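You operate a simulated robot arm through the tools that you are given. There is no shell and no other tool.

Carry out the task below with a simulated two-armed robot. There is one attempt and no reset: what you move stays moved.

## Task
Switch the scanner off, wipe the smear off the white plate, switch on and test it with the white block.
Fine: Use the teal pad; one scan only; put pad and block back. Set down upright: teal pad. What is to be rubbed or washed off counts as gone when no trace of it is left.
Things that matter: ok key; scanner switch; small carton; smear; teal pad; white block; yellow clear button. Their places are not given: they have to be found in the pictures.

Only the result counts: the job must be done as asked and must still hold three seconds after the hand-in. Knocking over, shifting, dropping, spilling or breaking anything else fails it.

## Robot
Two 7-joint arms with two-finger parallel grippers on one trunk that stands fixed in place. Base frame: the origin is at the foot of the trunk, x ahead of it, y to its left, z up; the work surface is at about z = 80. Readings come in cm, rad, newtons and seconds.
The left shoulder is at [7.1, 15.6, 108], the right one opposite. Each reaches about 123.1 cm from its shoulder. Payload 3.91 kg a hand.
The TCP of each hand is the grasp point between the finger pads, 3 cm short of the fingertips. In the tool frame z runs along the fingers and y along their closing line. Largest opening 11 cm; finger width 2, thickness 1; the body of the gripper, 4.8 by 11.2 cm, starts 5.5 cm behind the TCP.
Orientation is that of the tool frame in the base frame, as a unit quaternion [w, x, y, z]. With the fingers straight down and closing along the base's y, the tool's x points along the base's -x, its y along +y and its z along -z.

## Interface
- The arms move only by the tool drive_tool. It takes "left_plan", "right_plan" or both (then of equal length, played together; a hand with none holds still); each is a list of rows, each an object of numbers (a shift or turn left out is 0, a gripper value left out holds the last): "tx", "ty", "tz": the shift along the tool's x, y, z in cm; "rx", "ry", "rz": the turn, a rotation vector about the tool's x, y, z in rad; "fingers": the finger opening in cm, from 0 to 11. In form: [{"tx": .., "ty": .., "tz": .., "rx": .., "ry": .., "rz": .., "fingers": ..}, ...]. A call has 1 to 20 rows; each row shifts and turns the commanded pose from where the row before left it, along the tool's axes as they then stand. Each row takes 0.2 s and may step no farther than 5 cm and 0.15 rad from the row before; otherwise, or with a gripper value out of range, the whole call is refused. Where a pose cannot be reached the arm comes as near as it can. A force on the tool above 40 N (or 10 N above the force at the start of the call, whichever is more), or a blocked arm, ends the call early, and 0.2 s more pass. Each finger travels about 10.8 cm/s and halts on what it meets, pressing with about 43 N; the grip force reading is that of the motor and also rises with nothing between the fingers. The clock runs only during rows and for 0.2 s after the last one: add rows that do not move to give the fingers time. It gives the time, the measured TCP pose, the force on the tool (base axes), the opening and the grip force at its end, in the units of the frame above (readings bear some noise), with the torque about the TCP (base axes, N m) and any sound that the robot's microphone picked up.
- Cameras (640 x 400 px; columns grow to the right, rows downward): "scene" is now at [12.46, -5.72, 133.82]; the picture's right is [-0.61, -0.79, 0.00], its down [-0.22, 0.17, -0.96] and it looks along [0.76, -0.59, -0.27] (base axes); focal length 319 px, centre (320, 200). "left" rides on the left gripper at [7.2, -1.7, -10.3] in its tool frame; the picture's right is [0.23, 0.97, 0.00], its down [-0.76, 0.18, -0.62] and it looks along [-0.61, 0.14, 0.78] (tool axes); focal length 222 px, centre (320, 200). "right" rides on the right gripper at [7.2, 1.7, -10.3] in its tool frame; the picture's right is [-0.23, 0.97, 0.00], its down [-0.76, -0.18, -0.62] and it looks along [-0.61, -0.14, 0.78] (tool axes); focal length 222 px, centre (320, 200).
- grab_frame(camera): a new picture of that camera. No time passes.
- slide_trunk(by): slides the trunk up (or, below 0, down) by that many cm; the arms and the scene camera ride with it, the base frame stays. It gives what a move gives, with no picture.
- head_to(pan, tilt): turns the head with the scene camera to pan (to the left, within 1.501 rad either way) and tilt (down, from -0.506 to 1.204), counted from straight ahead of the robot. It gives what a move gives.
- pixel_to_xyz(camera, pixels): for up to 12 pixels [column, row] of the newest picture of that camera ("zoom" is the newest enlarged one), the place [x, y, z] in the base frame of the surface seen there, good to about 0.2 cm. No time passes.
- inspect(camera, box): a new picture of the part [left, top, right, bottom] of that camera's present view, enlarged. No time passes.
- hand_in(): hands the job in; it is judged then, once.

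Unless the task says otherwise, let go and move clear before handing in.

The tools are called after "Emit:" as a command line: name --argument value ..., lists and objects as JSON in quotes. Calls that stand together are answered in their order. drive_tool: Moves the arms, as the interface text tells. Its arguments: {"type":"object","properties":{"left_plan":{"type":"array"},"right_plan":{"type":"array"}},"required":[]} The other tools are called the same way: slide_trunk (by) moves the trunk up or down; head_to (pan, tilt) turns the head that bears the scene camera; grab_frame (camera) takes a picture; pixel_to_xyz (camera, pixels) gives the place of the surface under pixels of a picture; inspect (camera, box) takes an enlarged picture of a part of a camera's view; hand_in () hands the job in.

At the start:

```text
t: 0.0
left_position: [88.66, -12.18, 119.01]
left_tcp_rot: [0.0, 0.0, 1.0, 0.0]
left_force: [-0.6, 0.9, 0.3]
left_wrist_torque: [0.04, 0.0, -0.01]
left_width: 10.98
left_gripper_force: 0.1
right_position: [47.61, -57.85, 123.01]
right_tcp_rot: [0.0, 0.0, 1.0, 0.0]
right_force: [-0.2, -0.3, -0.5]
right_wrist_torque: [-0.02, -0.01, -0.01]
right_width: 10.99
right_gripper_force: 0.0
trunk travel left (down, up): [-52.5, 41.5]
head pan, tilt (commanded): [-0.66, 0.276]
```

scene: 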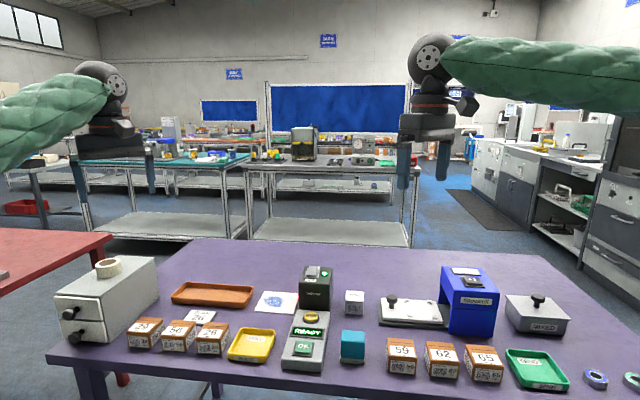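
right: 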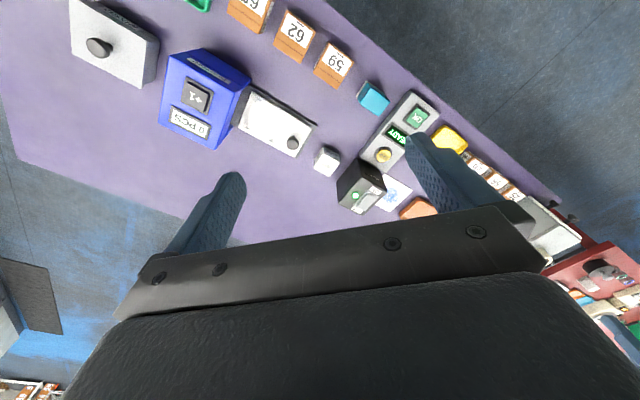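
left: 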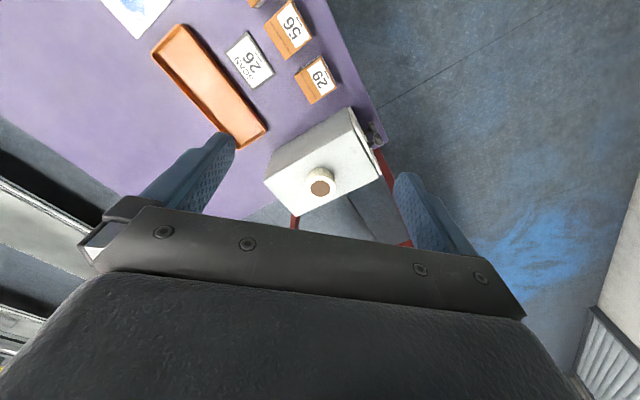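

The scene shows a table with a scanner unit (black box around 316,285), an OK key (303,347), a yellow button (312,318), a teal block (352,347), a white plate-like object (412,312) and a blue scanner-like box (468,300). I'll enlarge those parts to tell them apart.

Emit:
inspect --camera "scene" --box '[220, 250, 380, 390]'

Emit:
inspect --camera "scene" --box '[370, 250, 580, 390]'

Emit:
inspect --camera "scene" --box '[40, 250, 280, 390]'

Emit:
inspect --camera "right" --box '[220, 60, 460, 220]'

```text
2.86 times, centred on (300, 320) of scene
```

zoom: 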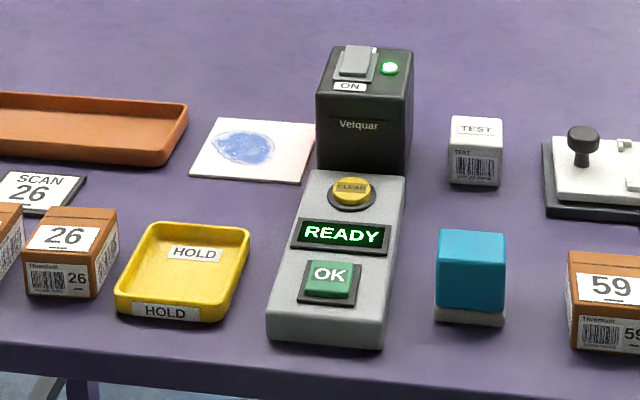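

```text
2.86 times, centred on (475, 320) of scene
```

zoom: 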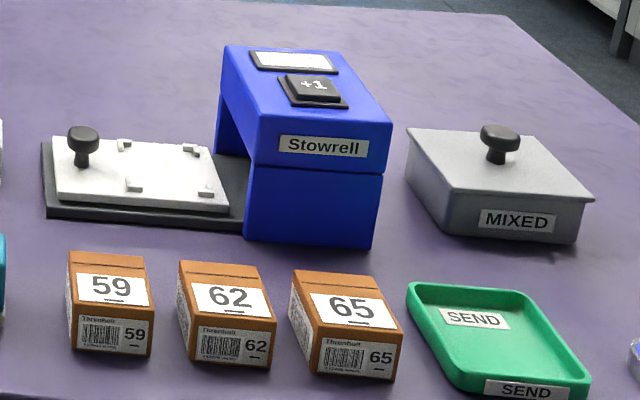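

```text
2.67 times, centred on (160, 320) of scene
```

zoom: 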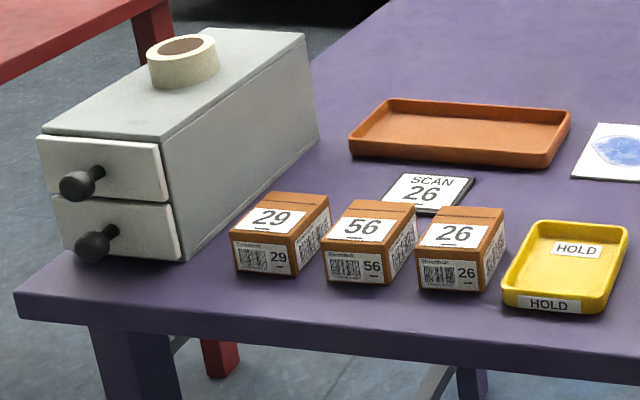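

```text
2.50 times, centred on (340, 140) of right
```

zoom: 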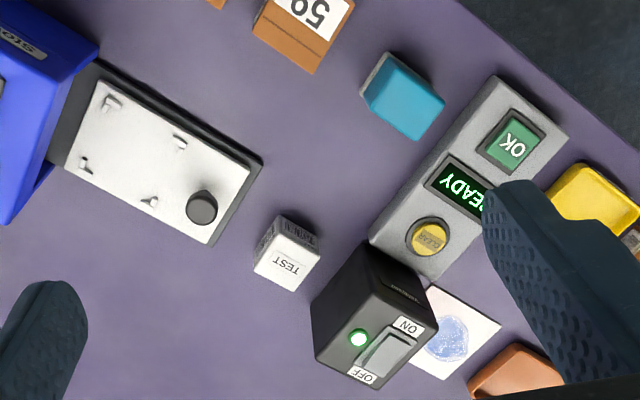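

The black "Velquar" box has the ON/OFF rocker, and the smeared white plate lies next to it. I'll get the positions of these items from the scene picture before anything else.

Emit:
grab_frame --camera "scene"

Emit:
pixel_to_xyz --camera "scene" --pixels '[[312, 270], [326, 273], [316, 290], [272, 301], [258, 309], [298, 312], [312, 317], [304, 347], [352, 338], [352, 360], [354, 296], [355, 308]]'

Emit:
inspect --camera "scene" --box '[240, 255, 340, 318]'

```text
taken
```

scene: 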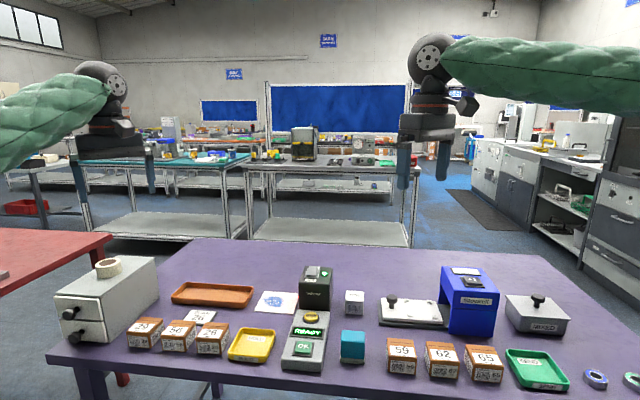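

```text
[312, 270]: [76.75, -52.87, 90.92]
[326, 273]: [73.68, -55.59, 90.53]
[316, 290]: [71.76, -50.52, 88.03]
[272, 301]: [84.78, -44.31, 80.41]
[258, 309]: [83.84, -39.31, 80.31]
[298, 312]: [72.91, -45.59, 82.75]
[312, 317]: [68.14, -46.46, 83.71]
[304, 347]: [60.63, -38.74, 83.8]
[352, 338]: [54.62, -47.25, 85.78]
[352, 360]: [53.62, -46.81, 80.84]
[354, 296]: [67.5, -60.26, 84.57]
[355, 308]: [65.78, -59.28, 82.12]
```

```text
6.35 times, centred on (290, 286) of scene
```

zoom: 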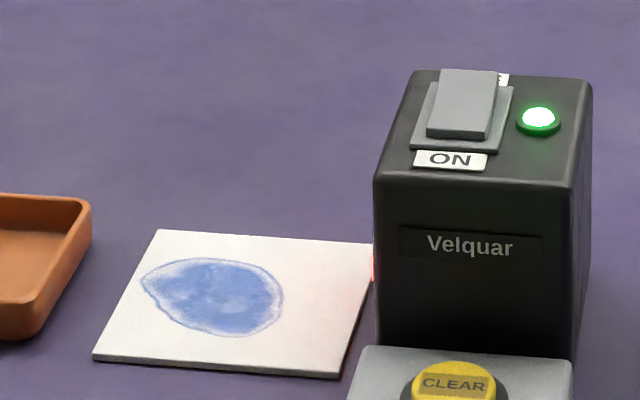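

The plate's right edge glows red at the box's left face, so the scan window probably looks over the plate. I'll zoom in on the test block, the teal pad and the console from both cameras.

Emit:
inspect --camera "scene" --box '[330, 280, 380, 312]'

Emit:
inspect --camera "right" --box '[300, 130, 400, 193]'

Emit:
inspect --camera "right" --box '[340, 60, 440, 123]'

Emit:
inspect --camera "scene" --box '[270, 320, 370, 383]'

```text
12.50 times, centred on (355, 296) of scene
```

zoom: 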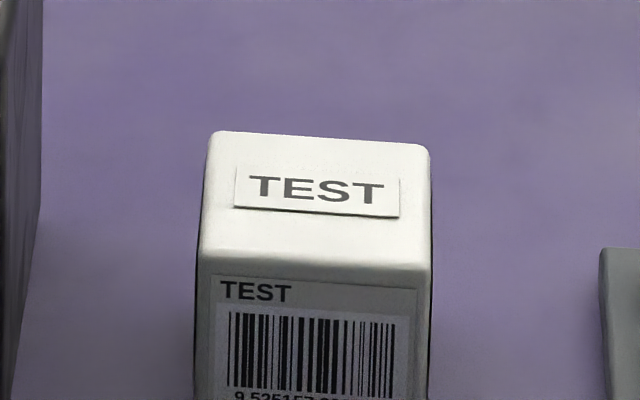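

```text
6.35 times, centred on (350, 162) of right
```

zoom: 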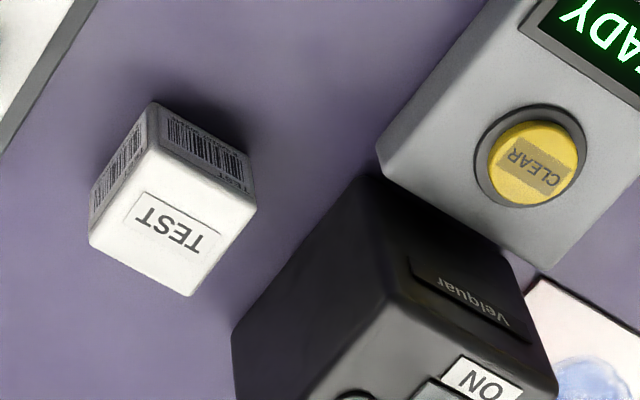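

```text
6.35 times, centred on (390, 92) of right
```

zoom: 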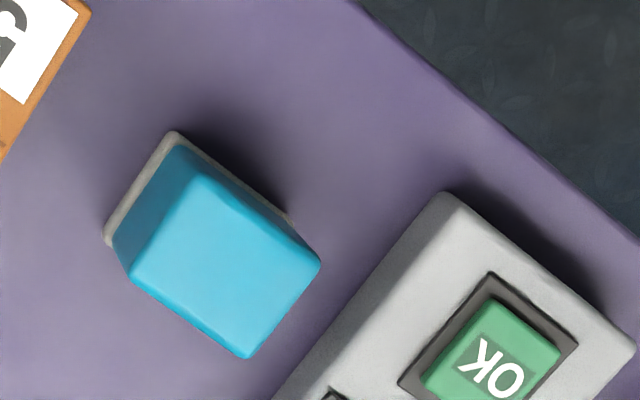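

```text
6.35 times, centred on (320, 352) of scene
```

zoom: 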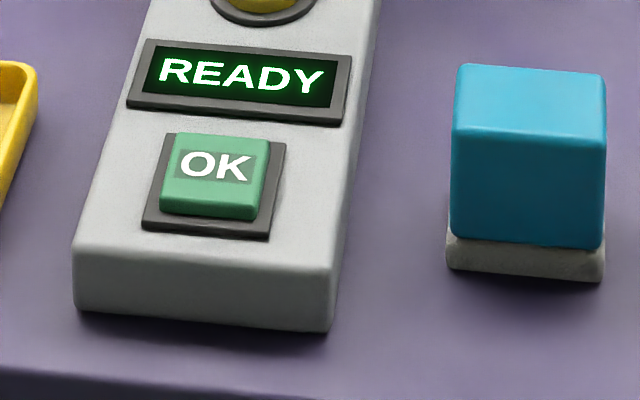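

The block has barcodes on its front face and on its right face, so moving it straight over with no turn would face the window. I'll bring the right hand lower and nearer for an accurate view of the scanner, block and pad.

Emit:
drive_tool --right_plan '[{"tx": -0.5, "ty": 2.4, "tz": 3}, {"tx": -0.5, "ty": 2.4, "tz": 3}, {"tx": -0.5, "ty": 2.4, "tz": 3}, {"tx": -0.5, "ty": 2.4, "tz": 3}, {"tx": -0.5, "ty": 2.4, "tz": 3}, {}]'

Emit:
grab_frame --camera "right"

Emit:
grab_frame --camera "scene"

```text
t: 1.4
left_position: [88.66, -12.19, 119.16]
left_tcp_rot: [0.0, 0.001, 1.0, -0.001]
left_force: [0.6, -0.2, 0.0]
left_wrist_torque: [0.02, -0.02, 0.0]
left_width: 10.96
left_gripper_force: 0.0
right_position: [49.9, -45.86, 107.99]
right_tcp_rot: [0.0, -0.001, 1.0, 0.0]
right_force: [-0.7, -0.5, 1.0]
right_wrist_torque: [-0.01, -0.02, 0.01]
right_width: 11.0
right_gripper_force: 0.0
trunk travel left (down, up): [-52.5, 41.5]
head pan, tilt (commanded): [-0.66, 0.276]
```

```text
taken
```

right: 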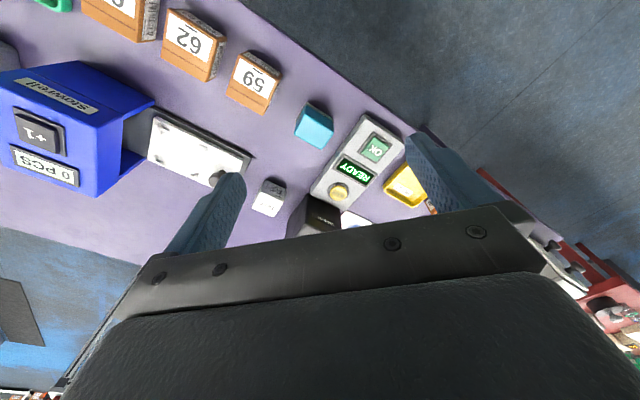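

```text
taken
```

scene: 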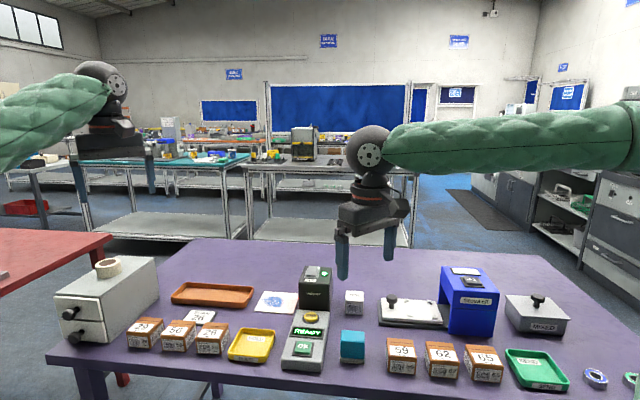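

The gripper covers the lower half of the picture (the scanner is at about 320,215), so I'll move the hand about 15 cm farther forward and look again.

Emit:
drive_tool --right_plan '[{"tx": -4.5, "ty": 0.5}, {"tx": -4.5, "ty": 0.5}, {"tx": -4.5, "ty": 0.5}, {"tx": -4.5, "ty": 0.5}, {}]'

Emit:
grab_frame --camera "right"

```text
t: 2.6
left_position: [88.65, -12.23, 119.3]
left_tcp_rot: [-0.001, 0.0, 1.0, 0.001]
left_force: [0.2, -0.2, 0.6]
left_wrist_torque: [0.0, -0.05, 0.0]
left_width: 11.02
left_gripper_force: 0.1
right_position: [68.2, -44.25, 107.76]
right_tcp_rot: [0.001, 0.0, 1.0, 0.002]
right_force: [-0.7, -1.0, -0.6]
right_wrist_torque: [0.0, -0.03, 0.02]
right_width: 11.02
right_gripper_force: 0.0
trunk travel left (down, up): [-52.5, 41.5]
head pan, tilt (commanded): [-0.66, 0.276]
```

```text
taken
```

right: 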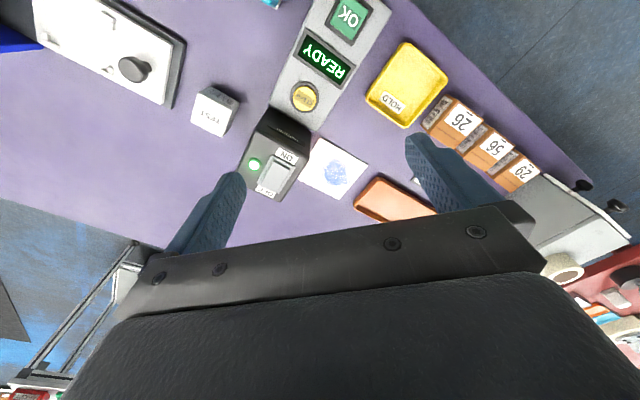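

Now the whole scanner, plate and block are in view. I'll zoom in on this part and read off the corner points.

Emit:
inspect --camera "right" --box '[230, 90, 390, 215]'

Emit:
pixel_to_xyz --camera "right" --pixels '[[255, 164], [275, 173], [288, 155], [266, 192], [247, 171], [280, 200], [303, 159], [272, 133], [320, 140], [367, 161], [349, 200], [301, 179]]'

```text
3.20 times, centred on (310, 152) of right
```

zoom: 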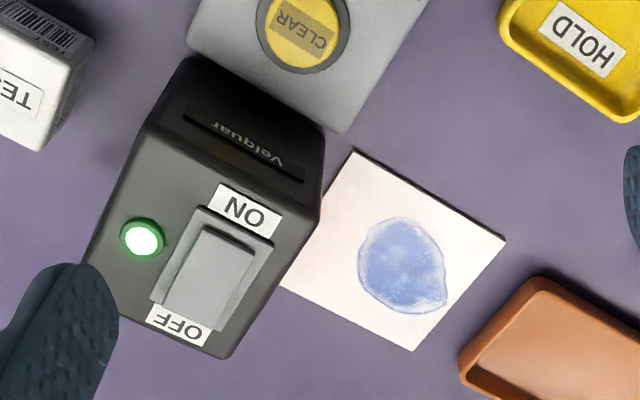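

```text
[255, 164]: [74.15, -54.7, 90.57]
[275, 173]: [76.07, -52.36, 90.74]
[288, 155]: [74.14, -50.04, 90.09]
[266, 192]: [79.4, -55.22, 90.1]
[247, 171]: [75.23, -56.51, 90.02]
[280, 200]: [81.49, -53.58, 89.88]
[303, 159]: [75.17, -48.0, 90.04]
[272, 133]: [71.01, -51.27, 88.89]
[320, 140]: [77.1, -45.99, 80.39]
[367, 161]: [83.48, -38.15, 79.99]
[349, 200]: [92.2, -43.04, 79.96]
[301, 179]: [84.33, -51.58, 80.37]
```

I'll use the enlarged picture for finer points: rocker ends, LED, plate corners and smear outline.

Emit:
pixel_to_xyz --camera "zoom" --pixels '[[231, 238], [194, 302], [213, 268], [246, 207], [180, 325], [152, 299], [271, 243], [358, 155], [503, 239], [412, 348], [284, 288], [402, 262]]'

Emit:
pixel_to_xyz --camera "zoom" --pixels '[[393, 219], [447, 283], [431, 310], [361, 260], [385, 295], [440, 245], [350, 170], [412, 340], [320, 205], [222, 356], [90, 265], [200, 62]]'

Emit:
inspect --camera "right" --box '[170, 70, 260, 150]'

```text
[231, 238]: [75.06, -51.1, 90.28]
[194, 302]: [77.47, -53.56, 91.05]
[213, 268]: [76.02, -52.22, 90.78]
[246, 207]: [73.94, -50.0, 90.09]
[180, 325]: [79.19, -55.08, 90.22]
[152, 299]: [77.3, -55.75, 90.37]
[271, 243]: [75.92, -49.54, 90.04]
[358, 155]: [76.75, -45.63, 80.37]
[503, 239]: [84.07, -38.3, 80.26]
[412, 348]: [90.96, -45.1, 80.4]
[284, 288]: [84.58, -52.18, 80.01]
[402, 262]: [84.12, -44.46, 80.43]
```

```text
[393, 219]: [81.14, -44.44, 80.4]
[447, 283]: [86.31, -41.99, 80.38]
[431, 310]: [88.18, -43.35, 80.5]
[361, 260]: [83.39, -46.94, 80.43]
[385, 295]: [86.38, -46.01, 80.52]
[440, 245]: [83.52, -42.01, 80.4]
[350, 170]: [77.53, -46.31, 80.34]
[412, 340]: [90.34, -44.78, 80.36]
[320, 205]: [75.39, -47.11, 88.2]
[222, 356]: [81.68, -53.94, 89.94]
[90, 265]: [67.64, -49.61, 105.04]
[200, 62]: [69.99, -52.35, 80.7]
```

```text
5.00 times, centred on (215, 110) of right
```

zoom: 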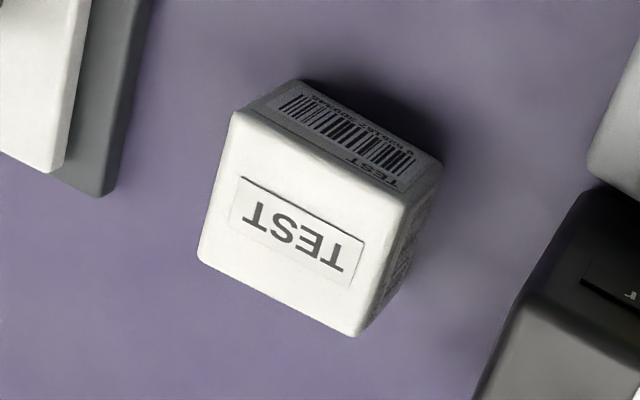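

The rocker's ON end is at about (75.1,-51.1,90.3), pressed down, and its OFF end is at about (77.7,-53.8,91.0). I'll get the block's corners, then turn the right hand by -45° to line up with the objects and close the fingers.

Emit:
pixel_to_xyz --camera "zoom" --pixels '[[240, 118], [400, 205], [355, 330], [202, 255], [300, 220], [303, 85], [440, 168], [428, 190], [378, 318], [350, 130], [100, 190], [600, 180]]'

Emit:
drive_tool --right_plan '[{"rz": -0.131, "fingers": 0}, {"rz": -0.131}, {"rz": -0.131}, {"rz": -0.131}, {"rz": -0.131}, {"rz": -0.1304}, {}]'

Emit:
grab_frame --camera "right"

```text
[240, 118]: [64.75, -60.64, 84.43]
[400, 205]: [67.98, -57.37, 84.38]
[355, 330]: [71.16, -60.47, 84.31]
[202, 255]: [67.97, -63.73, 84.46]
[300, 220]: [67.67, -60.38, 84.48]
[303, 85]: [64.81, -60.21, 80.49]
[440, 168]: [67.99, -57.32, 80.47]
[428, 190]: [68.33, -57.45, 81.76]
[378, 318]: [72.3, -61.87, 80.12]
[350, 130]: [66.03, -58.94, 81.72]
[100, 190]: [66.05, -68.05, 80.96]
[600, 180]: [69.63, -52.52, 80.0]
```

```text
t: 4.2
left_position: [88.85, -12.12, 119.2]
left_tcp_rot: [0.0, 0.0, 1.0, 0.001]
left_force: [1.0, 0.0, 0.0]
left_wrist_torque: [-0.01, 0.03, 0.03]
left_width: 11.02
left_gripper_force: 0.0
right_position: [68.06, -43.85, 107.85]
right_tcp_rot: [0.0, -0.383, 0.924, 0.0]
right_force: [0.0, 0.7, 0.6]
right_wrist_torque: [-0.03, 0.0, 0.0]
right_width: 0.0
right_gripper_force: 38.0
trunk travel left (down, up): [-52.5, 41.5]
head pan, tilt (commanded): [-0.66, 0.276]
```

```text
taken
```

right: 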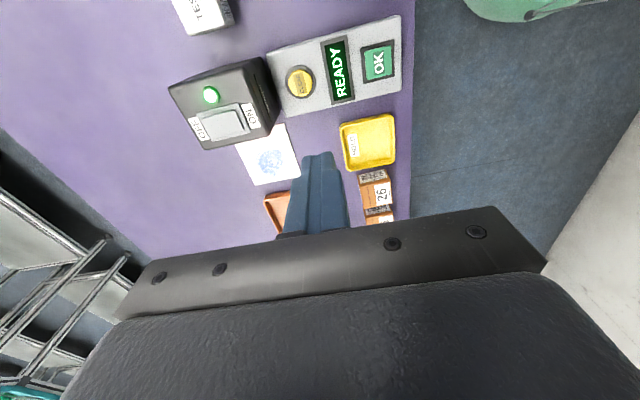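

With the hand turned the view lines up with the objects; the rocker is at about (228,120). I'll zoom in there for a second measurement of it.

Emit:
inspect --camera "right" --box '[160, 55, 320, 195]'

```text
2.86 times, centred on (240, 125) of right
```

zoom: 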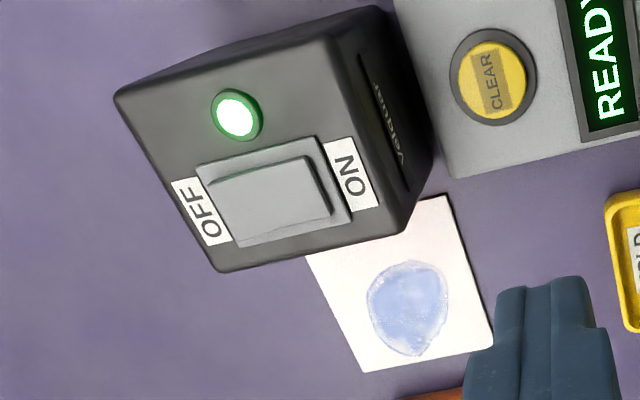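

Emit:
pixel_to_xyz --camera "zoom" --pixels '[[215, 188], [238, 238], [328, 210], [305, 162], [225, 213], [270, 200], [315, 187], [197, 167], [234, 246], [350, 220], [320, 138], [325, 205]]'

Emit:
pixel_to_xyz --camera "zoom" --pixels '[[367, 370], [490, 338], [445, 198], [310, 258], [370, 295], [447, 290], [405, 262], [415, 353], [115, 97], [218, 270], [400, 225], [325, 38]]'

```text
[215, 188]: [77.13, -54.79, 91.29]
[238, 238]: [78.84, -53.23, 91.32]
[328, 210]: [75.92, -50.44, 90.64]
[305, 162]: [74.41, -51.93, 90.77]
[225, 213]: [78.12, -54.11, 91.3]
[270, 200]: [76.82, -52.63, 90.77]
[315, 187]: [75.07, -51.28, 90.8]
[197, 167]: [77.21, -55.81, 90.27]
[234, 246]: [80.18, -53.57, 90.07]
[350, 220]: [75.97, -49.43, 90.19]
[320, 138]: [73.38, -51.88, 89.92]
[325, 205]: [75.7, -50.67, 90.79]
```

```text
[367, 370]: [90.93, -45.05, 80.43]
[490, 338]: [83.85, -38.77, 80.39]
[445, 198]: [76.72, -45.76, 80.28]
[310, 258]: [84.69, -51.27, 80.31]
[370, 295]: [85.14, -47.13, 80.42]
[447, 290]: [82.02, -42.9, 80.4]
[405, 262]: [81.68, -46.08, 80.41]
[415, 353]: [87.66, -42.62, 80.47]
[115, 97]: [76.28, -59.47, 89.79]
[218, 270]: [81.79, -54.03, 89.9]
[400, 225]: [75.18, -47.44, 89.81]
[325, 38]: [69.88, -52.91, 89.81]
```

The rocker spans from about (75.2,-51.2) at ON to (78.0,-54.0) at OFF, with the OFF end raised to z 91.3. I'll move the closed fingers over the OFF end and stop about 2 cm above it.

Emit:
drive_tool --right_plan '[{"tx": 0.04, "ty": -3.43, "tz": 2.9}, {"tx": 0.04, "ty": -3.43, "tz": 2.9}, {"tx": 0.04, "ty": -3.43, "tz": 2.9}, {"tx": 0.05, "ty": -3.42, "tz": 2.9}, {}]'

Emit:
grab_frame --camera "right"

Emit:
inspect --camera "scene" --box '[240, 230, 400, 330]'

```text
t: 5.4
left_position: [88.74, -12.09, 119.22]
left_tcp_rot: [0.0, 0.0, 1.0, 0.0]
left_force: [-0.7, -0.4, 0.6]
left_wrist_torque: [-0.01, -0.01, 0.02]
left_width: 11.01
left_gripper_force: 0.1
right_position: [77.29, -53.49, 96.45]
right_tcp_rot: [-0.001, -0.383, 0.924, -0.001]
right_force: [0.3, -1.2, -0.3]
right_wrist_torque: [0.0, 0.02, 0.03]
right_width: 0.02
right_gripper_force: 37.6
trunk travel left (down, up): [-52.5, 41.5]
head pan, tilt (commanded): [-0.66, 0.276]
```

```text
taken
```

right: 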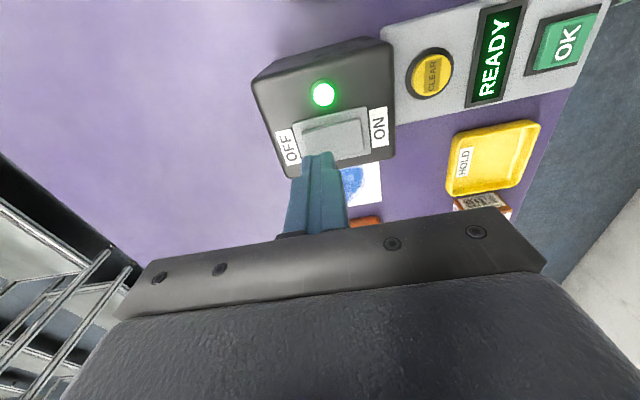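

```text
4.00 times, centred on (320, 280) of scene
```

zoom: 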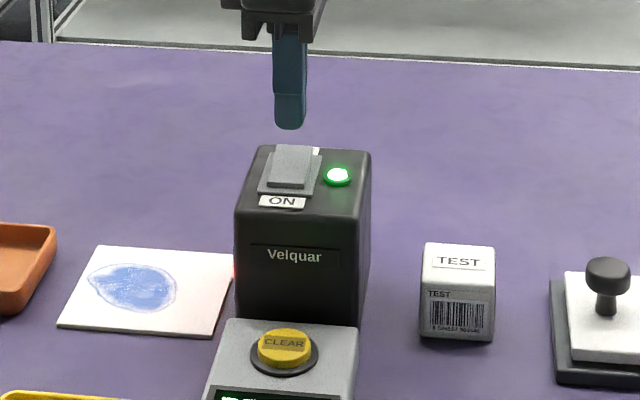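

The fingers sit just behind and above the OFF end (about 318,155 in the wrist view), tips near z 93.4. I'll lower by small steps and watch the force and any click.

Emit:
drive_tool --right_plan '[{"tz": 0.8}, {"tz": 0.6}, {"tz": 0.4}, {}, {}]'

Emit:
inspect --camera "right" --box '[230, 30, 430, 180]'

```text
t: 6.6
left_position: [88.7, -12.15, 119.22]
left_tcp_rot: [-0.001, 0.0, 1.0, 0.001]
left_force: [0.0, -0.3, -0.1]
left_wrist_torque: [0.02, 0.03, 0.01]
left_width: 11.02
left_gripper_force: 0.0
right_position: [77.51, -53.68, 94.45]
right_tcp_rot: [-0.001, -0.383, 0.924, 0.001]
right_force: [0.2, 0.0, 0.7]
right_wrist_torque: [-0.01, -0.01, -0.02]
right_width: 0.0
right_gripper_force: 37.4
trunk travel left (down, up): [-52.5, 41.5]
head pan, tilt (commanded): [-0.66, 0.276]
```

```text
2.67 times, centred on (330, 105) of right
```

zoom: 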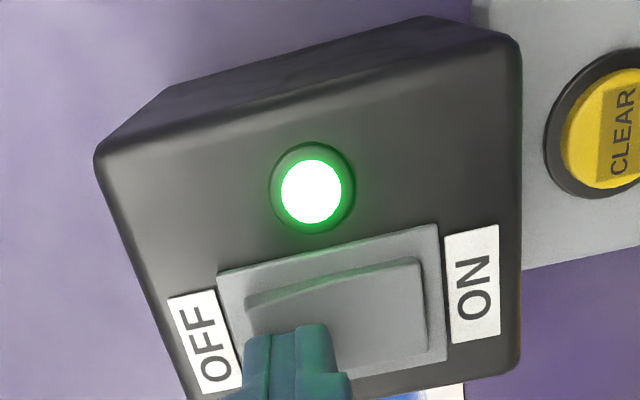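

The tip is now just above the OFF end of the rocker and the green light is still on. I'll press down in 0.2 cm steps.

Emit:
drive_tool --right_plan '[{"tz": 0.2}, {"tz": 0.2}, {"tz": 0.2}, {"tz": 0.2}, {}]'

Emit:
inspect --camera "right" --box '[230, 30, 430, 180]'

```text
t: 7.8
left_position: [88.58, -12.12, 119.21]
left_tcp_rot: [0.0, 0.0, 1.0, 0.0]
left_force: [0.0, -0.4, -0.5]
left_wrist_torque: [0.01, -0.01, -0.04]
left_width: 10.99
left_gripper_force: 0.1
right_position: [77.65, -53.67, 94.03]
right_tcp_rot: [0.003, -0.383, 0.924, 0.0]
right_force: [3.9, -14.5, 30.8]
right_wrist_torque: [-0.23, 0.11, 0.12]
right_width: 0.01
right_gripper_force: 37.7
trunk travel left (down, up): [-52.5, 41.5]
head pan, tilt (commanded): [-0.66, 0.276]
heard: click
```

```text
2.67 times, centred on (330, 105) of right
```

zoom: 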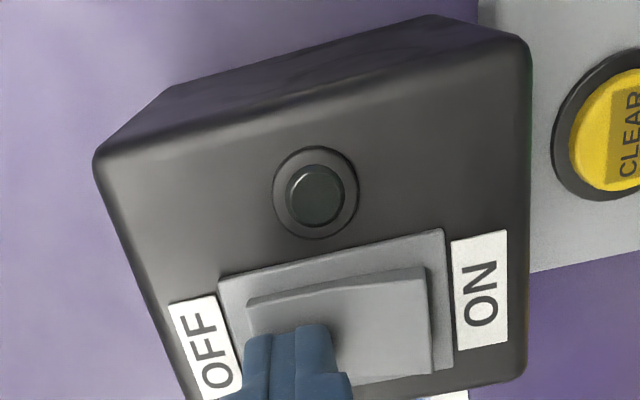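

A click was heard and the green LED at (318,195) has gone dark, so the scanner is off. I'll lift straight up, open the fingers and go over the teal pad.

Emit:
drive_tool --right_plan '[{"tz": -1}, {"tz": -4}, {"tz": -4.5}, {"tz": -4.5}, {"tx": 2.26, "ty": 4.16, "fingers": 11}, {"tx": 2.26, "ty": 4.16}, {"tx": 2.26, "ty": 4.16}, {"tx": 2.26, "ty": 4.16}, {"tx": 2.26, "ty": 4.16}, {}, {}]'

Emit:
grab_frame --camera "right"

Emit:
grab_frame --camera "scene"

```text
t: 10.2
left_position: [88.73, -12.14, 119.19]
left_tcp_rot: [0.0, 0.0, 1.0, -0.001]
left_force: [0.8, -0.2, -0.1]
left_wrist_torque: [0.0, -0.02, 0.02]
left_width: 10.99
left_gripper_force: 0.0
right_position: [54.9, -46.82, 107.69]
right_tcp_rot: [-0.001, -0.382, 0.924, 0.0]
right_force: [-0.3, 0.2, -0.7]
right_wrist_torque: [-0.01, -0.01, -0.01]
right_width: 11.02
right_gripper_force: 0.0
trunk travel left (down, up): [-52.5, 41.5]
head pan, tilt (commanded): [-0.66, 0.276]
```

```text
taken
```

right: 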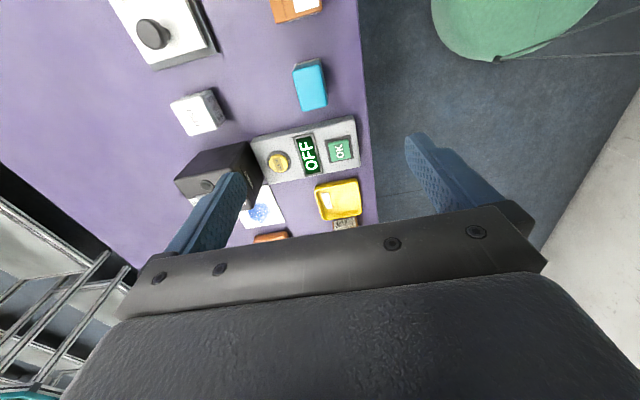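

```text
taken
```

scene: 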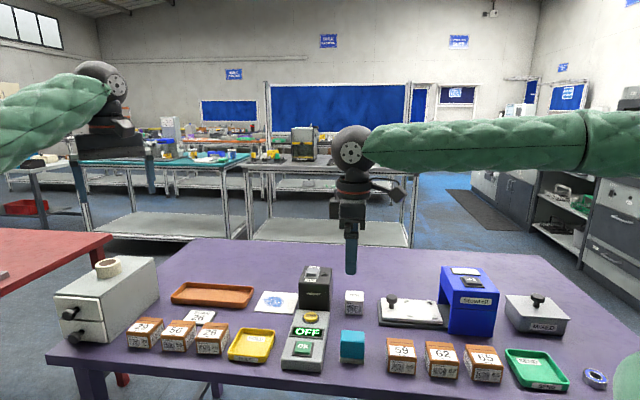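

The console display reads OFF at (310,155), confirming it. I'll enlarge the pad in the wrist view and measure it.

Emit:
inspect --camera "right" --box '[250, 40, 370, 125]'

Emit:
inspect --camera "scene" --box '[325, 320, 385, 370]'

```text
4.71 times, centred on (310, 82) of right
```

zoom: 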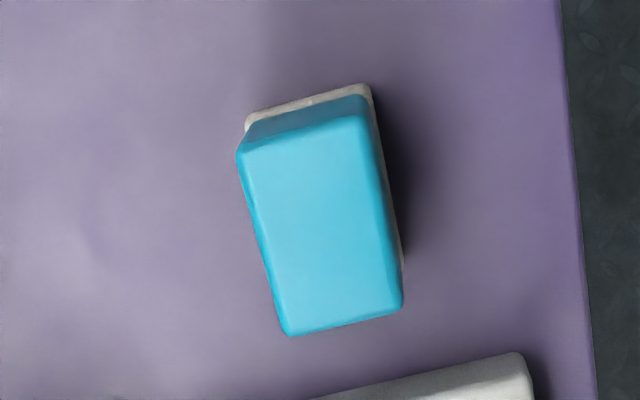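

```text
8.00 times, centred on (355, 345) of scene
```

zoom: 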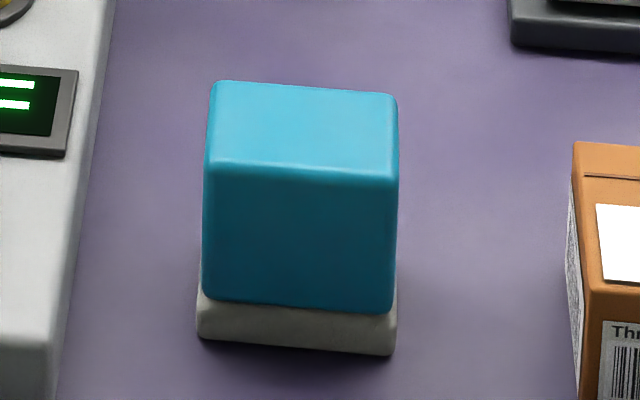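

Emit:
pixel_to_xyz --camera "right" --pixels '[[310, 87], [295, 73], [321, 68], [331, 104], [307, 109], [297, 65], [324, 60], [329, 81]]'

Emit:
pixel_to_xyz --camera "zoom" --pixels '[[215, 90], [390, 100], [392, 170], [210, 155], [300, 240], [203, 330], [390, 348], [300, 340], [300, 305], [575, 150], [60, 300], [90, 200]]'

```text
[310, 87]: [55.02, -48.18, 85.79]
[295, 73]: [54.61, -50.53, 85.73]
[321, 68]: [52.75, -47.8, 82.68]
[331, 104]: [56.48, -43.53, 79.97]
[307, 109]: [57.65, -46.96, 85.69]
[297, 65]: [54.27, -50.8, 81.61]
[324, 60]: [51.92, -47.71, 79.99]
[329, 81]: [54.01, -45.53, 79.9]
```

```text
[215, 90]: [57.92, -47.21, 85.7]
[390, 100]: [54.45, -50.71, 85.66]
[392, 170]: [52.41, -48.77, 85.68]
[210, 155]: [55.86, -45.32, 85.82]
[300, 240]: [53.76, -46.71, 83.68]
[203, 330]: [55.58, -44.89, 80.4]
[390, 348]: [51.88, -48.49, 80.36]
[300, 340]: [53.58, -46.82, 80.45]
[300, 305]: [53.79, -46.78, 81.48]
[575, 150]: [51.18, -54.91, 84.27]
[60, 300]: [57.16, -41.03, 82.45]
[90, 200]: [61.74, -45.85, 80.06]
```

The pad is about 5 cm long (along the (0.7,0.7) line) by 3 cm, with its centre at (55.15,-48.0) and top at z 85.75. I'll check the trays near the plate before carrying the pad there.

Emit:
inspect --camera "scene" --box '[200, 270, 330, 350]'

```text
4.92 times, centred on (265, 310) of scene
```

zoom: 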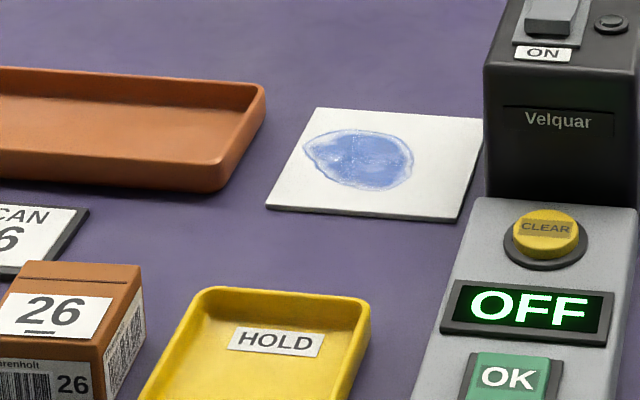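

Emit:
pixel_to_xyz --camera "zoom" --pixels '[[263, 90], [262, 120], [225, 185], [230, 165], [205, 292], [365, 303], [268, 207], [318, 110], [480, 122], [455, 220], [305, 150], [412, 165]]'

Emit:
pixel_to_xyz --camera "zoom" --pixels '[[340, 131], [380, 189], [325, 175], [350, 158], [400, 185], [385, 135], [320, 135], [408, 150], [350, 188], [478, 205], [440, 300], [615, 205]]'

```text
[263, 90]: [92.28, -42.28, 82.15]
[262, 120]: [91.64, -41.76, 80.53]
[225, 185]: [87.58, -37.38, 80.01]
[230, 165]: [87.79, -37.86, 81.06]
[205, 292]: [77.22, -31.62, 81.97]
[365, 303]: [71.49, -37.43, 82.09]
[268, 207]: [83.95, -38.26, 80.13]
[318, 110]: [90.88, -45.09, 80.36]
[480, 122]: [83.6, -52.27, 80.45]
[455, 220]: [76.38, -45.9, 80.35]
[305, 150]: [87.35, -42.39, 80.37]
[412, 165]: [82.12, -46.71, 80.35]
```

```text
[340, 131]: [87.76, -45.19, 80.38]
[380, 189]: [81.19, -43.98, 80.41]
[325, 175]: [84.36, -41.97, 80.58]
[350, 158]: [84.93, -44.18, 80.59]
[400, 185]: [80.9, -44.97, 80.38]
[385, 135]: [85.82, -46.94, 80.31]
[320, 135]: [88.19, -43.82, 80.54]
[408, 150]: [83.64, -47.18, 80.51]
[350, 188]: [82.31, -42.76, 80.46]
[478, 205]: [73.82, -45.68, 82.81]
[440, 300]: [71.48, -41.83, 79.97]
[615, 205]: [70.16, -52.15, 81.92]
```

The nearest obstacle to the plate is the orange tray's end, 3 cm beyond the far plate edge, so there is room to wipe. I'll centre over the pad with a 7 cm opening and go down until the fingertips are at about z 81.5, above the felt base.

Emit:
drive_tool --right_plan '[{"tx": 0.63, "ty": -0.87, "fingers": 7}, {"tz": 4.6}, {"tz": 4.6}, {"tz": 4.6}, {"tz": 4.0}, {"tz": 2.5}, {}, {}]'

Emit:
grab_frame --camera "right"

Emit:
inspect --camera "scene" --box '[300, 280, 420, 380]'

```text
t: 12.0
left_position: [88.76, -12.17, 119.19]
left_tcp_rot: [0.0, -0.001, 1.0, 0.0]
left_force: [-0.2, 0.1, -0.4]
left_wrist_torque: [0.03, 0.0, -0.02]
left_width: 10.99
left_gripper_force: 0.1
right_position: [54.93, -48.02, 87.44]
right_tcp_rot: [-0.001, -0.383, 0.924, 0.0]
right_force: [0.5, 0.3, 0.0]
right_wrist_torque: [0.02, 0.01, 0.01]
right_width: 6.99
right_gripper_force: 0.0
trunk travel left (down, up): [-52.5, 41.5]
head pan, tilt (commanded): [-0.66, 0.276]
```

```text
taken
```

right: 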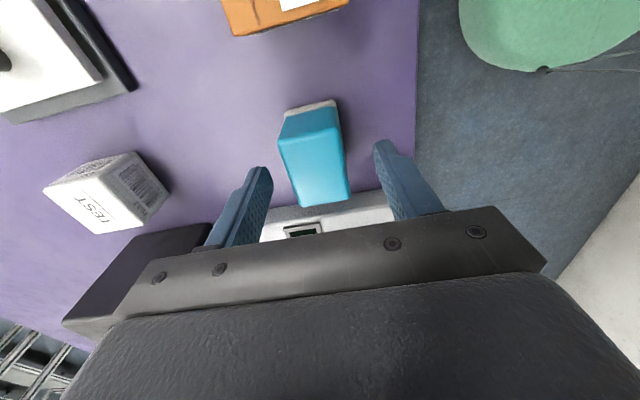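

```text
4.00 times, centred on (360, 330) of scene
```

zoom: 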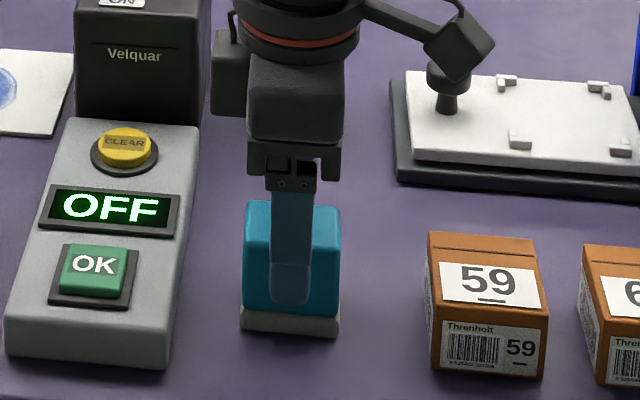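

The pad stands centred between the fingers (pad at x 243–340 with the finger at 292 in the zoom). I'll lower the last 3 cm and close.

Emit:
drive_tool --right_plan '[{"tz": 1.5}, {"tz": 1.5}, {}, {"fingers": 2.2}, {}, {}, {}]'

Emit:
grab_frame --camera "right"

Emit:
inspect --camera "scene" --box '[300, 280, 420, 380]'

```text
t: 13.6
left_position: [88.77, -12.08, 118.99]
left_tcp_rot: [0.001, -0.001, 1.0, 0.0]
left_force: [-1.1, 0.1, 0.4]
left_wrist_torque: [0.01, -0.02, 0.01]
left_width: 11.01
left_gripper_force: 0.1
right_position: [55.3, -48.06, 84.5]
right_tcp_rot: [0.0, -0.383, 0.924, 0.0]
right_force: [0.7, -0.3, 0.8]
right_wrist_torque: [0.0, -0.08, 0.01]
right_width: 3.72
right_gripper_force: 43.2
trunk travel left (down, up): [-52.5, 41.5]
head pan, tilt (commanded): [-0.66, 0.276]
```

```text
taken
```

right: 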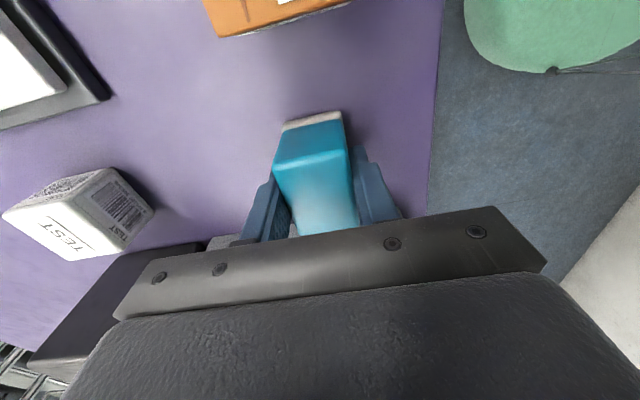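

```text
4.00 times, centred on (360, 330) of scene
```

zoom: 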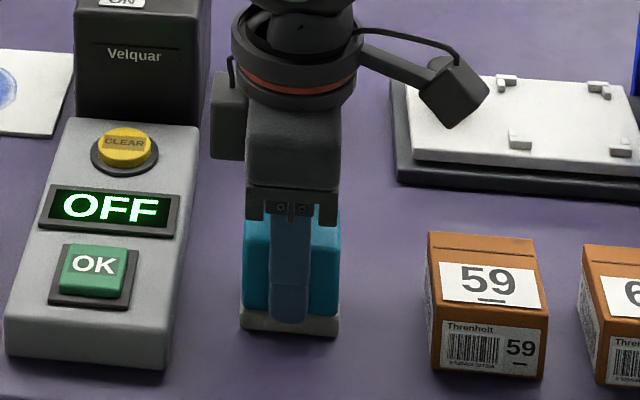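

The fingers have the pad (opening 3.72, grip 43 N). I'll lift it straight up and carry it over the near side of the plate, staying high.

Emit:
drive_tool --right_plan '[{"tz": -3}, {"tz": -5}, {"tz": -5}, {"tx": -3.66, "ty": -2.58}, {"tx": -3.66, "ty": -2.58}, {"tx": -3.66, "ty": -2.58}, {"tx": -3.66, "ty": -2.58}, {"tx": -3.66, "ty": -2.58}, {"tx": -3.66, "ty": -2.58}, {}, {}]'

Emit:
grab_frame --camera "right"

Emit:
inspect --camera "scene" --box '[200, 220, 360, 330]'

```text
t: 16.0
left_position: [88.95, -12.0, 119.08]
left_tcp_rot: [-0.001, -0.001, 1.0, 0.001]
left_force: [0.3, 0.3, -0.2]
left_wrist_torque: [-0.01, 0.0, -0.02]
left_width: 11.0
left_gripper_force: 0.0
right_position: [81.99, -43.1, 97.32]
right_tcp_rot: [0.0, -0.383, 0.924, 0.001]
right_force: [0.0, 0.9, -1.2]
right_wrist_torque: [0.06, 0.01, 0.0]
right_width: 3.74
right_gripper_force: 43.1
trunk travel left (down, up): [-52.5, 41.5]
head pan, tilt (commanded): [-0.66, 0.276]
```

```text
taken
```

right: 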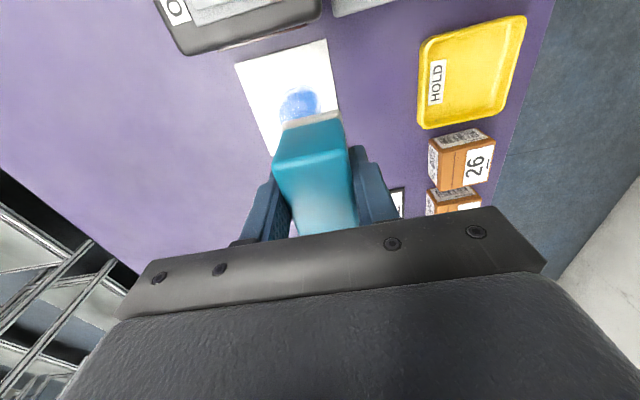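

```text
3.64 times, centred on (280, 275) of scene
```

zoom: 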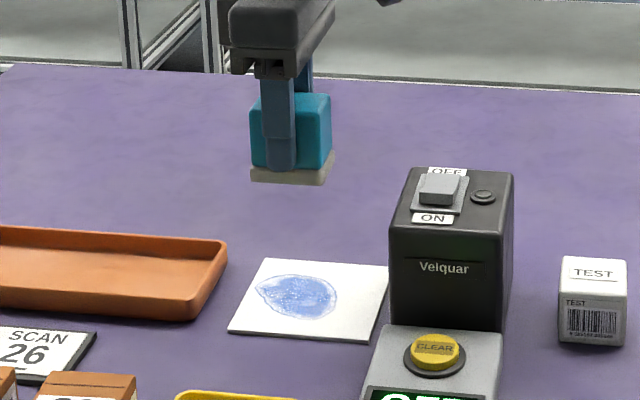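

The pad is held level above the plate. I'll lower to about 1 cm above the plate, then make contact in small steps.

Emit:
drive_tool --right_plan '[{"tz": 4.5}, {"tz": 4.0}, {"tz": 3.0}, {"tz": 0.5}, {"tz": 0.3}, {"tz": 0.2}, {}]'

Emit:
inspect --camera "scene" --box '[200, 220, 360, 330]'

```text
t: 17.6
left_position: [88.85, -12.2, 119.01]
left_tcp_rot: [0.0, 0.0, 1.0, 0.0]
left_force: [0.6, 0.9, 0.0]
left_wrist_torque: [-0.05, 0.0, 0.0]
left_width: 11.0
left_gripper_force: 0.1
right_position: [81.6, -43.17, 85.0]
right_tcp_rot: [0.0, -0.383, 0.924, 0.0]
right_force: [-0.2, 0.7, -1.0]
right_wrist_torque: [0.01, -0.02, 0.0]
right_width: 3.71
right_gripper_force: 43.3
trunk travel left (down, up): [-52.5, 41.5]
head pan, tilt (commanded): [-0.66, 0.276]
```

```text
3.64 times, centred on (280, 275) of scene
```

zoom: 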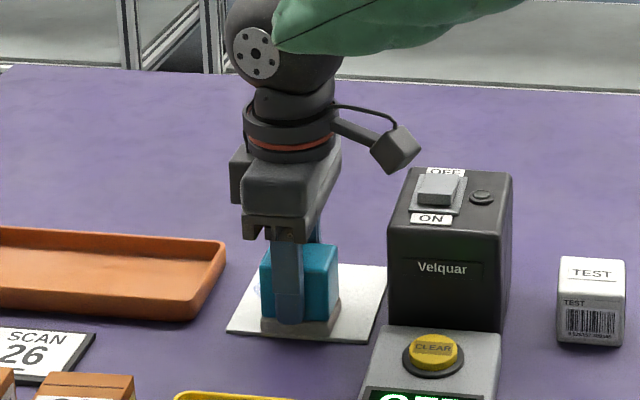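

The pad is about to touch (force still near 0 at TCP z 85.0). I'll ease down 0.1 cm at a time to build a light contact force.

Emit:
drive_tool --right_plan '[{"tz": 0.1}, {"tz": 0.1}, {}]'

```text
t: 18.4
left_position: [88.72, -12.09, 119.1]
left_tcp_rot: [0.001, 0.0, 1.0, 0.0]
left_force: [-0.1, -0.8, 0.8]
left_wrist_torque: [0.01, 0.03, 0.0]
left_width: 11.0
left_gripper_force: 0.0
right_position: [81.6, -43.26, 84.9]
right_tcp_rot: [0.0, -0.382, 0.924, 0.0]
right_force: [0.5, -0.3, 6.0]
right_wrist_torque: [0.02, -0.05, -0.01]
right_width: 3.71
right_gripper_force: 43.3
trunk travel left (down, up): [-52.5, 41.5]
head pan, tilt (commanded): [-0.66, 0.276]
```

Contact force is about 6 N. I'll make one slow stroke along the plate and check that the plate stays put and whether the smear is coming off.

Emit:
drive_tool --right_plan '[{"ty": -0.8}, {"ty": -0.8}, {"ty": -0.8}, {"ty": -0.8}, {"ty": -0.8}, {"ty": -0.8}, {"ty": -0.8}, {"ty": -0.6}, {}]'

Emit:
grab_frame --camera "right"

Emit:
inspect --camera "scene" --box '[220, 250, 340, 330]'

```text
t: 20.4
left_position: [88.49, -11.94, 119.3]
left_tcp_rot: [0.001, 0.0, 1.0, -0.001]
left_force: [0.0, 0.9, 0.6]
left_wrist_torque: [0.0, -0.02, -0.03]
left_width: 10.99
left_gripper_force: 0.0
right_position: [85.82, -47.77, 84.83]
right_tcp_rot: [0.001, -0.382, 0.924, -0.001]
right_force: [-5.0, 4.9, 22.1]
right_wrist_torque: [0.19, 0.23, -0.02]
right_width: 3.76
right_gripper_force: 42.9
trunk travel left (down, up): [-52.5, 41.5]
head pan, tilt (commanded): [-0.66, 0.276]
```

```text
taken
```

right: 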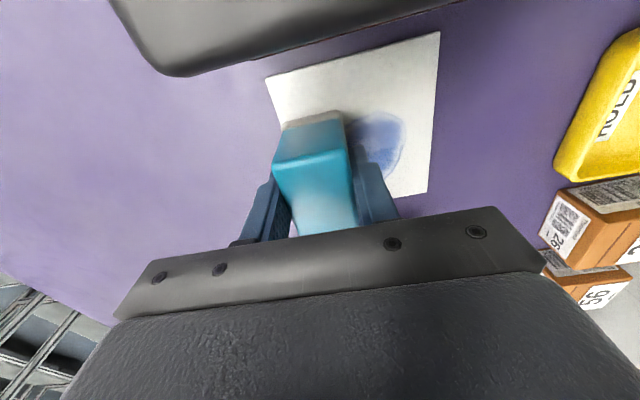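

```text
5.00 times, centred on (280, 290) of scene
```

zoom: 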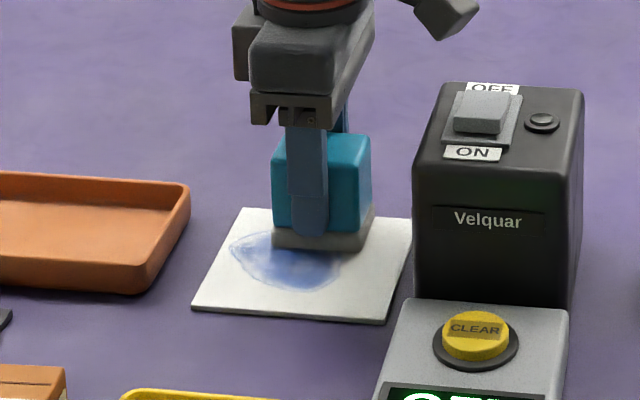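

The stroke has faded part of the smear and the plate has not moved. I'll keep wiping back and forth at this line with about 15–20 N.

Emit:
drive_tool --right_plan '[{"ty": 1}, {"ty": 1}, {"ty": 1}, {"ty": 1}, {"ty": 1}, {"ty": 1.2}, {}, {"ty": -1}, {"ty": -1}, {"ty": -1}, {"ty": -1}, {"ty": -1}, {"ty": -1.2}, {}, {"ty": 1}, {"ty": 1}, {"ty": 1}, {"ty": 1}, {"ty": 1}, {"ty": 1.2}]'

Emit:
grab_frame --camera "right"

Emit:
inspect --camera "scene" --box '[220, 250, 340, 330]'

```text
t: 24.6
left_position: [88.57, -12.05, 119.23]
left_tcp_rot: [0.0, 0.0, 1.0, 0.001]
left_force: [-0.7, -0.3, -0.6]
left_wrist_torque: [-0.03, -0.04, 0.0]
left_width: 10.98
left_gripper_force: 0.0
right_position: [81.42, -43.23, 84.83]
right_tcp_rot: [0.001, -0.383, 0.924, 0.0]
right_force: [2.8, -4.6, 26.6]
right_wrist_torque: [-0.14, -0.13, 0.03]
right_width: 3.72
right_gripper_force: 43.4
trunk travel left (down, up): [-52.5, 41.5]
head pan, tilt (commanded): [-0.66, 0.276]
```

```text
taken
```

right: 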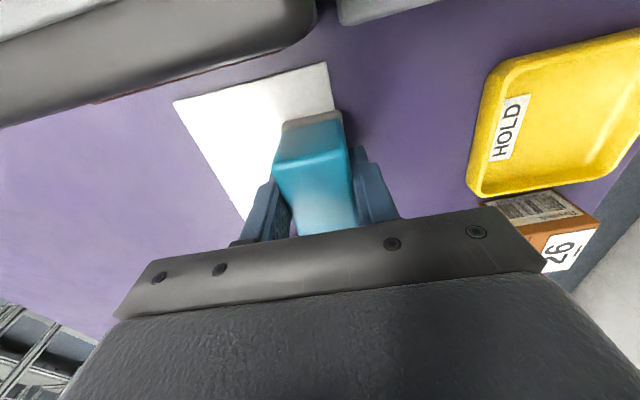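

```text
5.00 times, centred on (280, 290) of scene
```

zoom: 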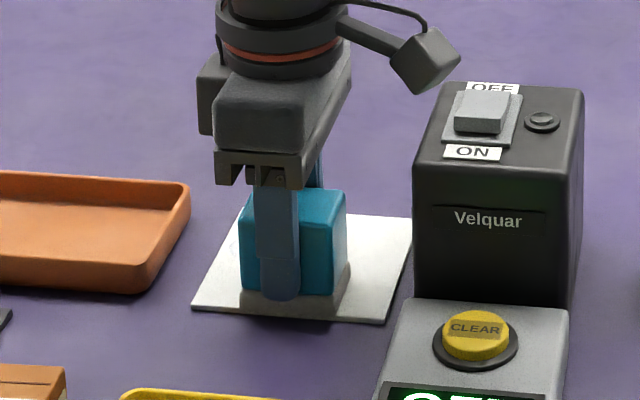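

The strip nearest the scanner now looks clean. I'll shift 3.4 cm toward the far edge and wipe that strip with the same strokes, a touch lighter.

Emit:
drive_tool --right_plan '[{"tx": -1, "tz": -0.05}, {"tx": -1.2}, {"tx": -1.2}, {}, {"ty": -1}, {"ty": -1}, {"ty": -1}, {"ty": -1}, {"ty": -1}, {"ty": -1.2}, {}, {"ty": 1}, {"ty": 1}, {"ty": 1}, {"ty": 1}, {"ty": 1}, {"ty": 1.2}]'

Emit:
grab_frame --camera "right"

Emit:
inspect --camera "scene" --box '[220, 250, 340, 330]'

```text
t: 28.2
left_position: [88.75, -12.23, 119.19]
left_tcp_rot: [0.0, 0.0, 1.0, 0.0]
left_force: [0.4, 0.1, 0.1]
left_wrist_torque: [-0.03, 0.0, 0.03]
left_width: 11.0
left_gripper_force: 0.2
right_position: [83.94, -40.93, 84.86]
right_tcp_rot: [0.0, -0.383, 0.924, 0.001]
right_force: [2.1, -2.3, 13.4]
right_wrist_torque: [-0.04, -0.09, -0.02]
right_width: 3.72
right_gripper_force: 42.9
trunk travel left (down, up): [-52.5, 41.5]
head pan, tilt (commanded): [-0.66, 0.276]
```

```text
taken
```

right: 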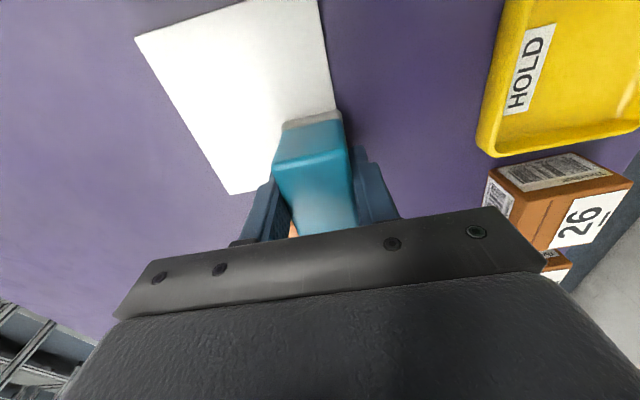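

```text
5.00 times, centred on (280, 290) of scene
```

zoom: 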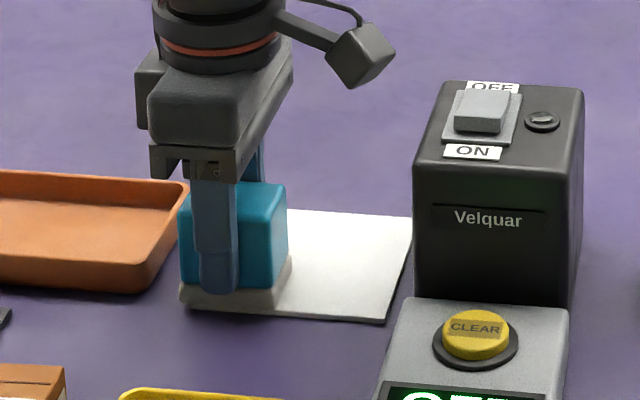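

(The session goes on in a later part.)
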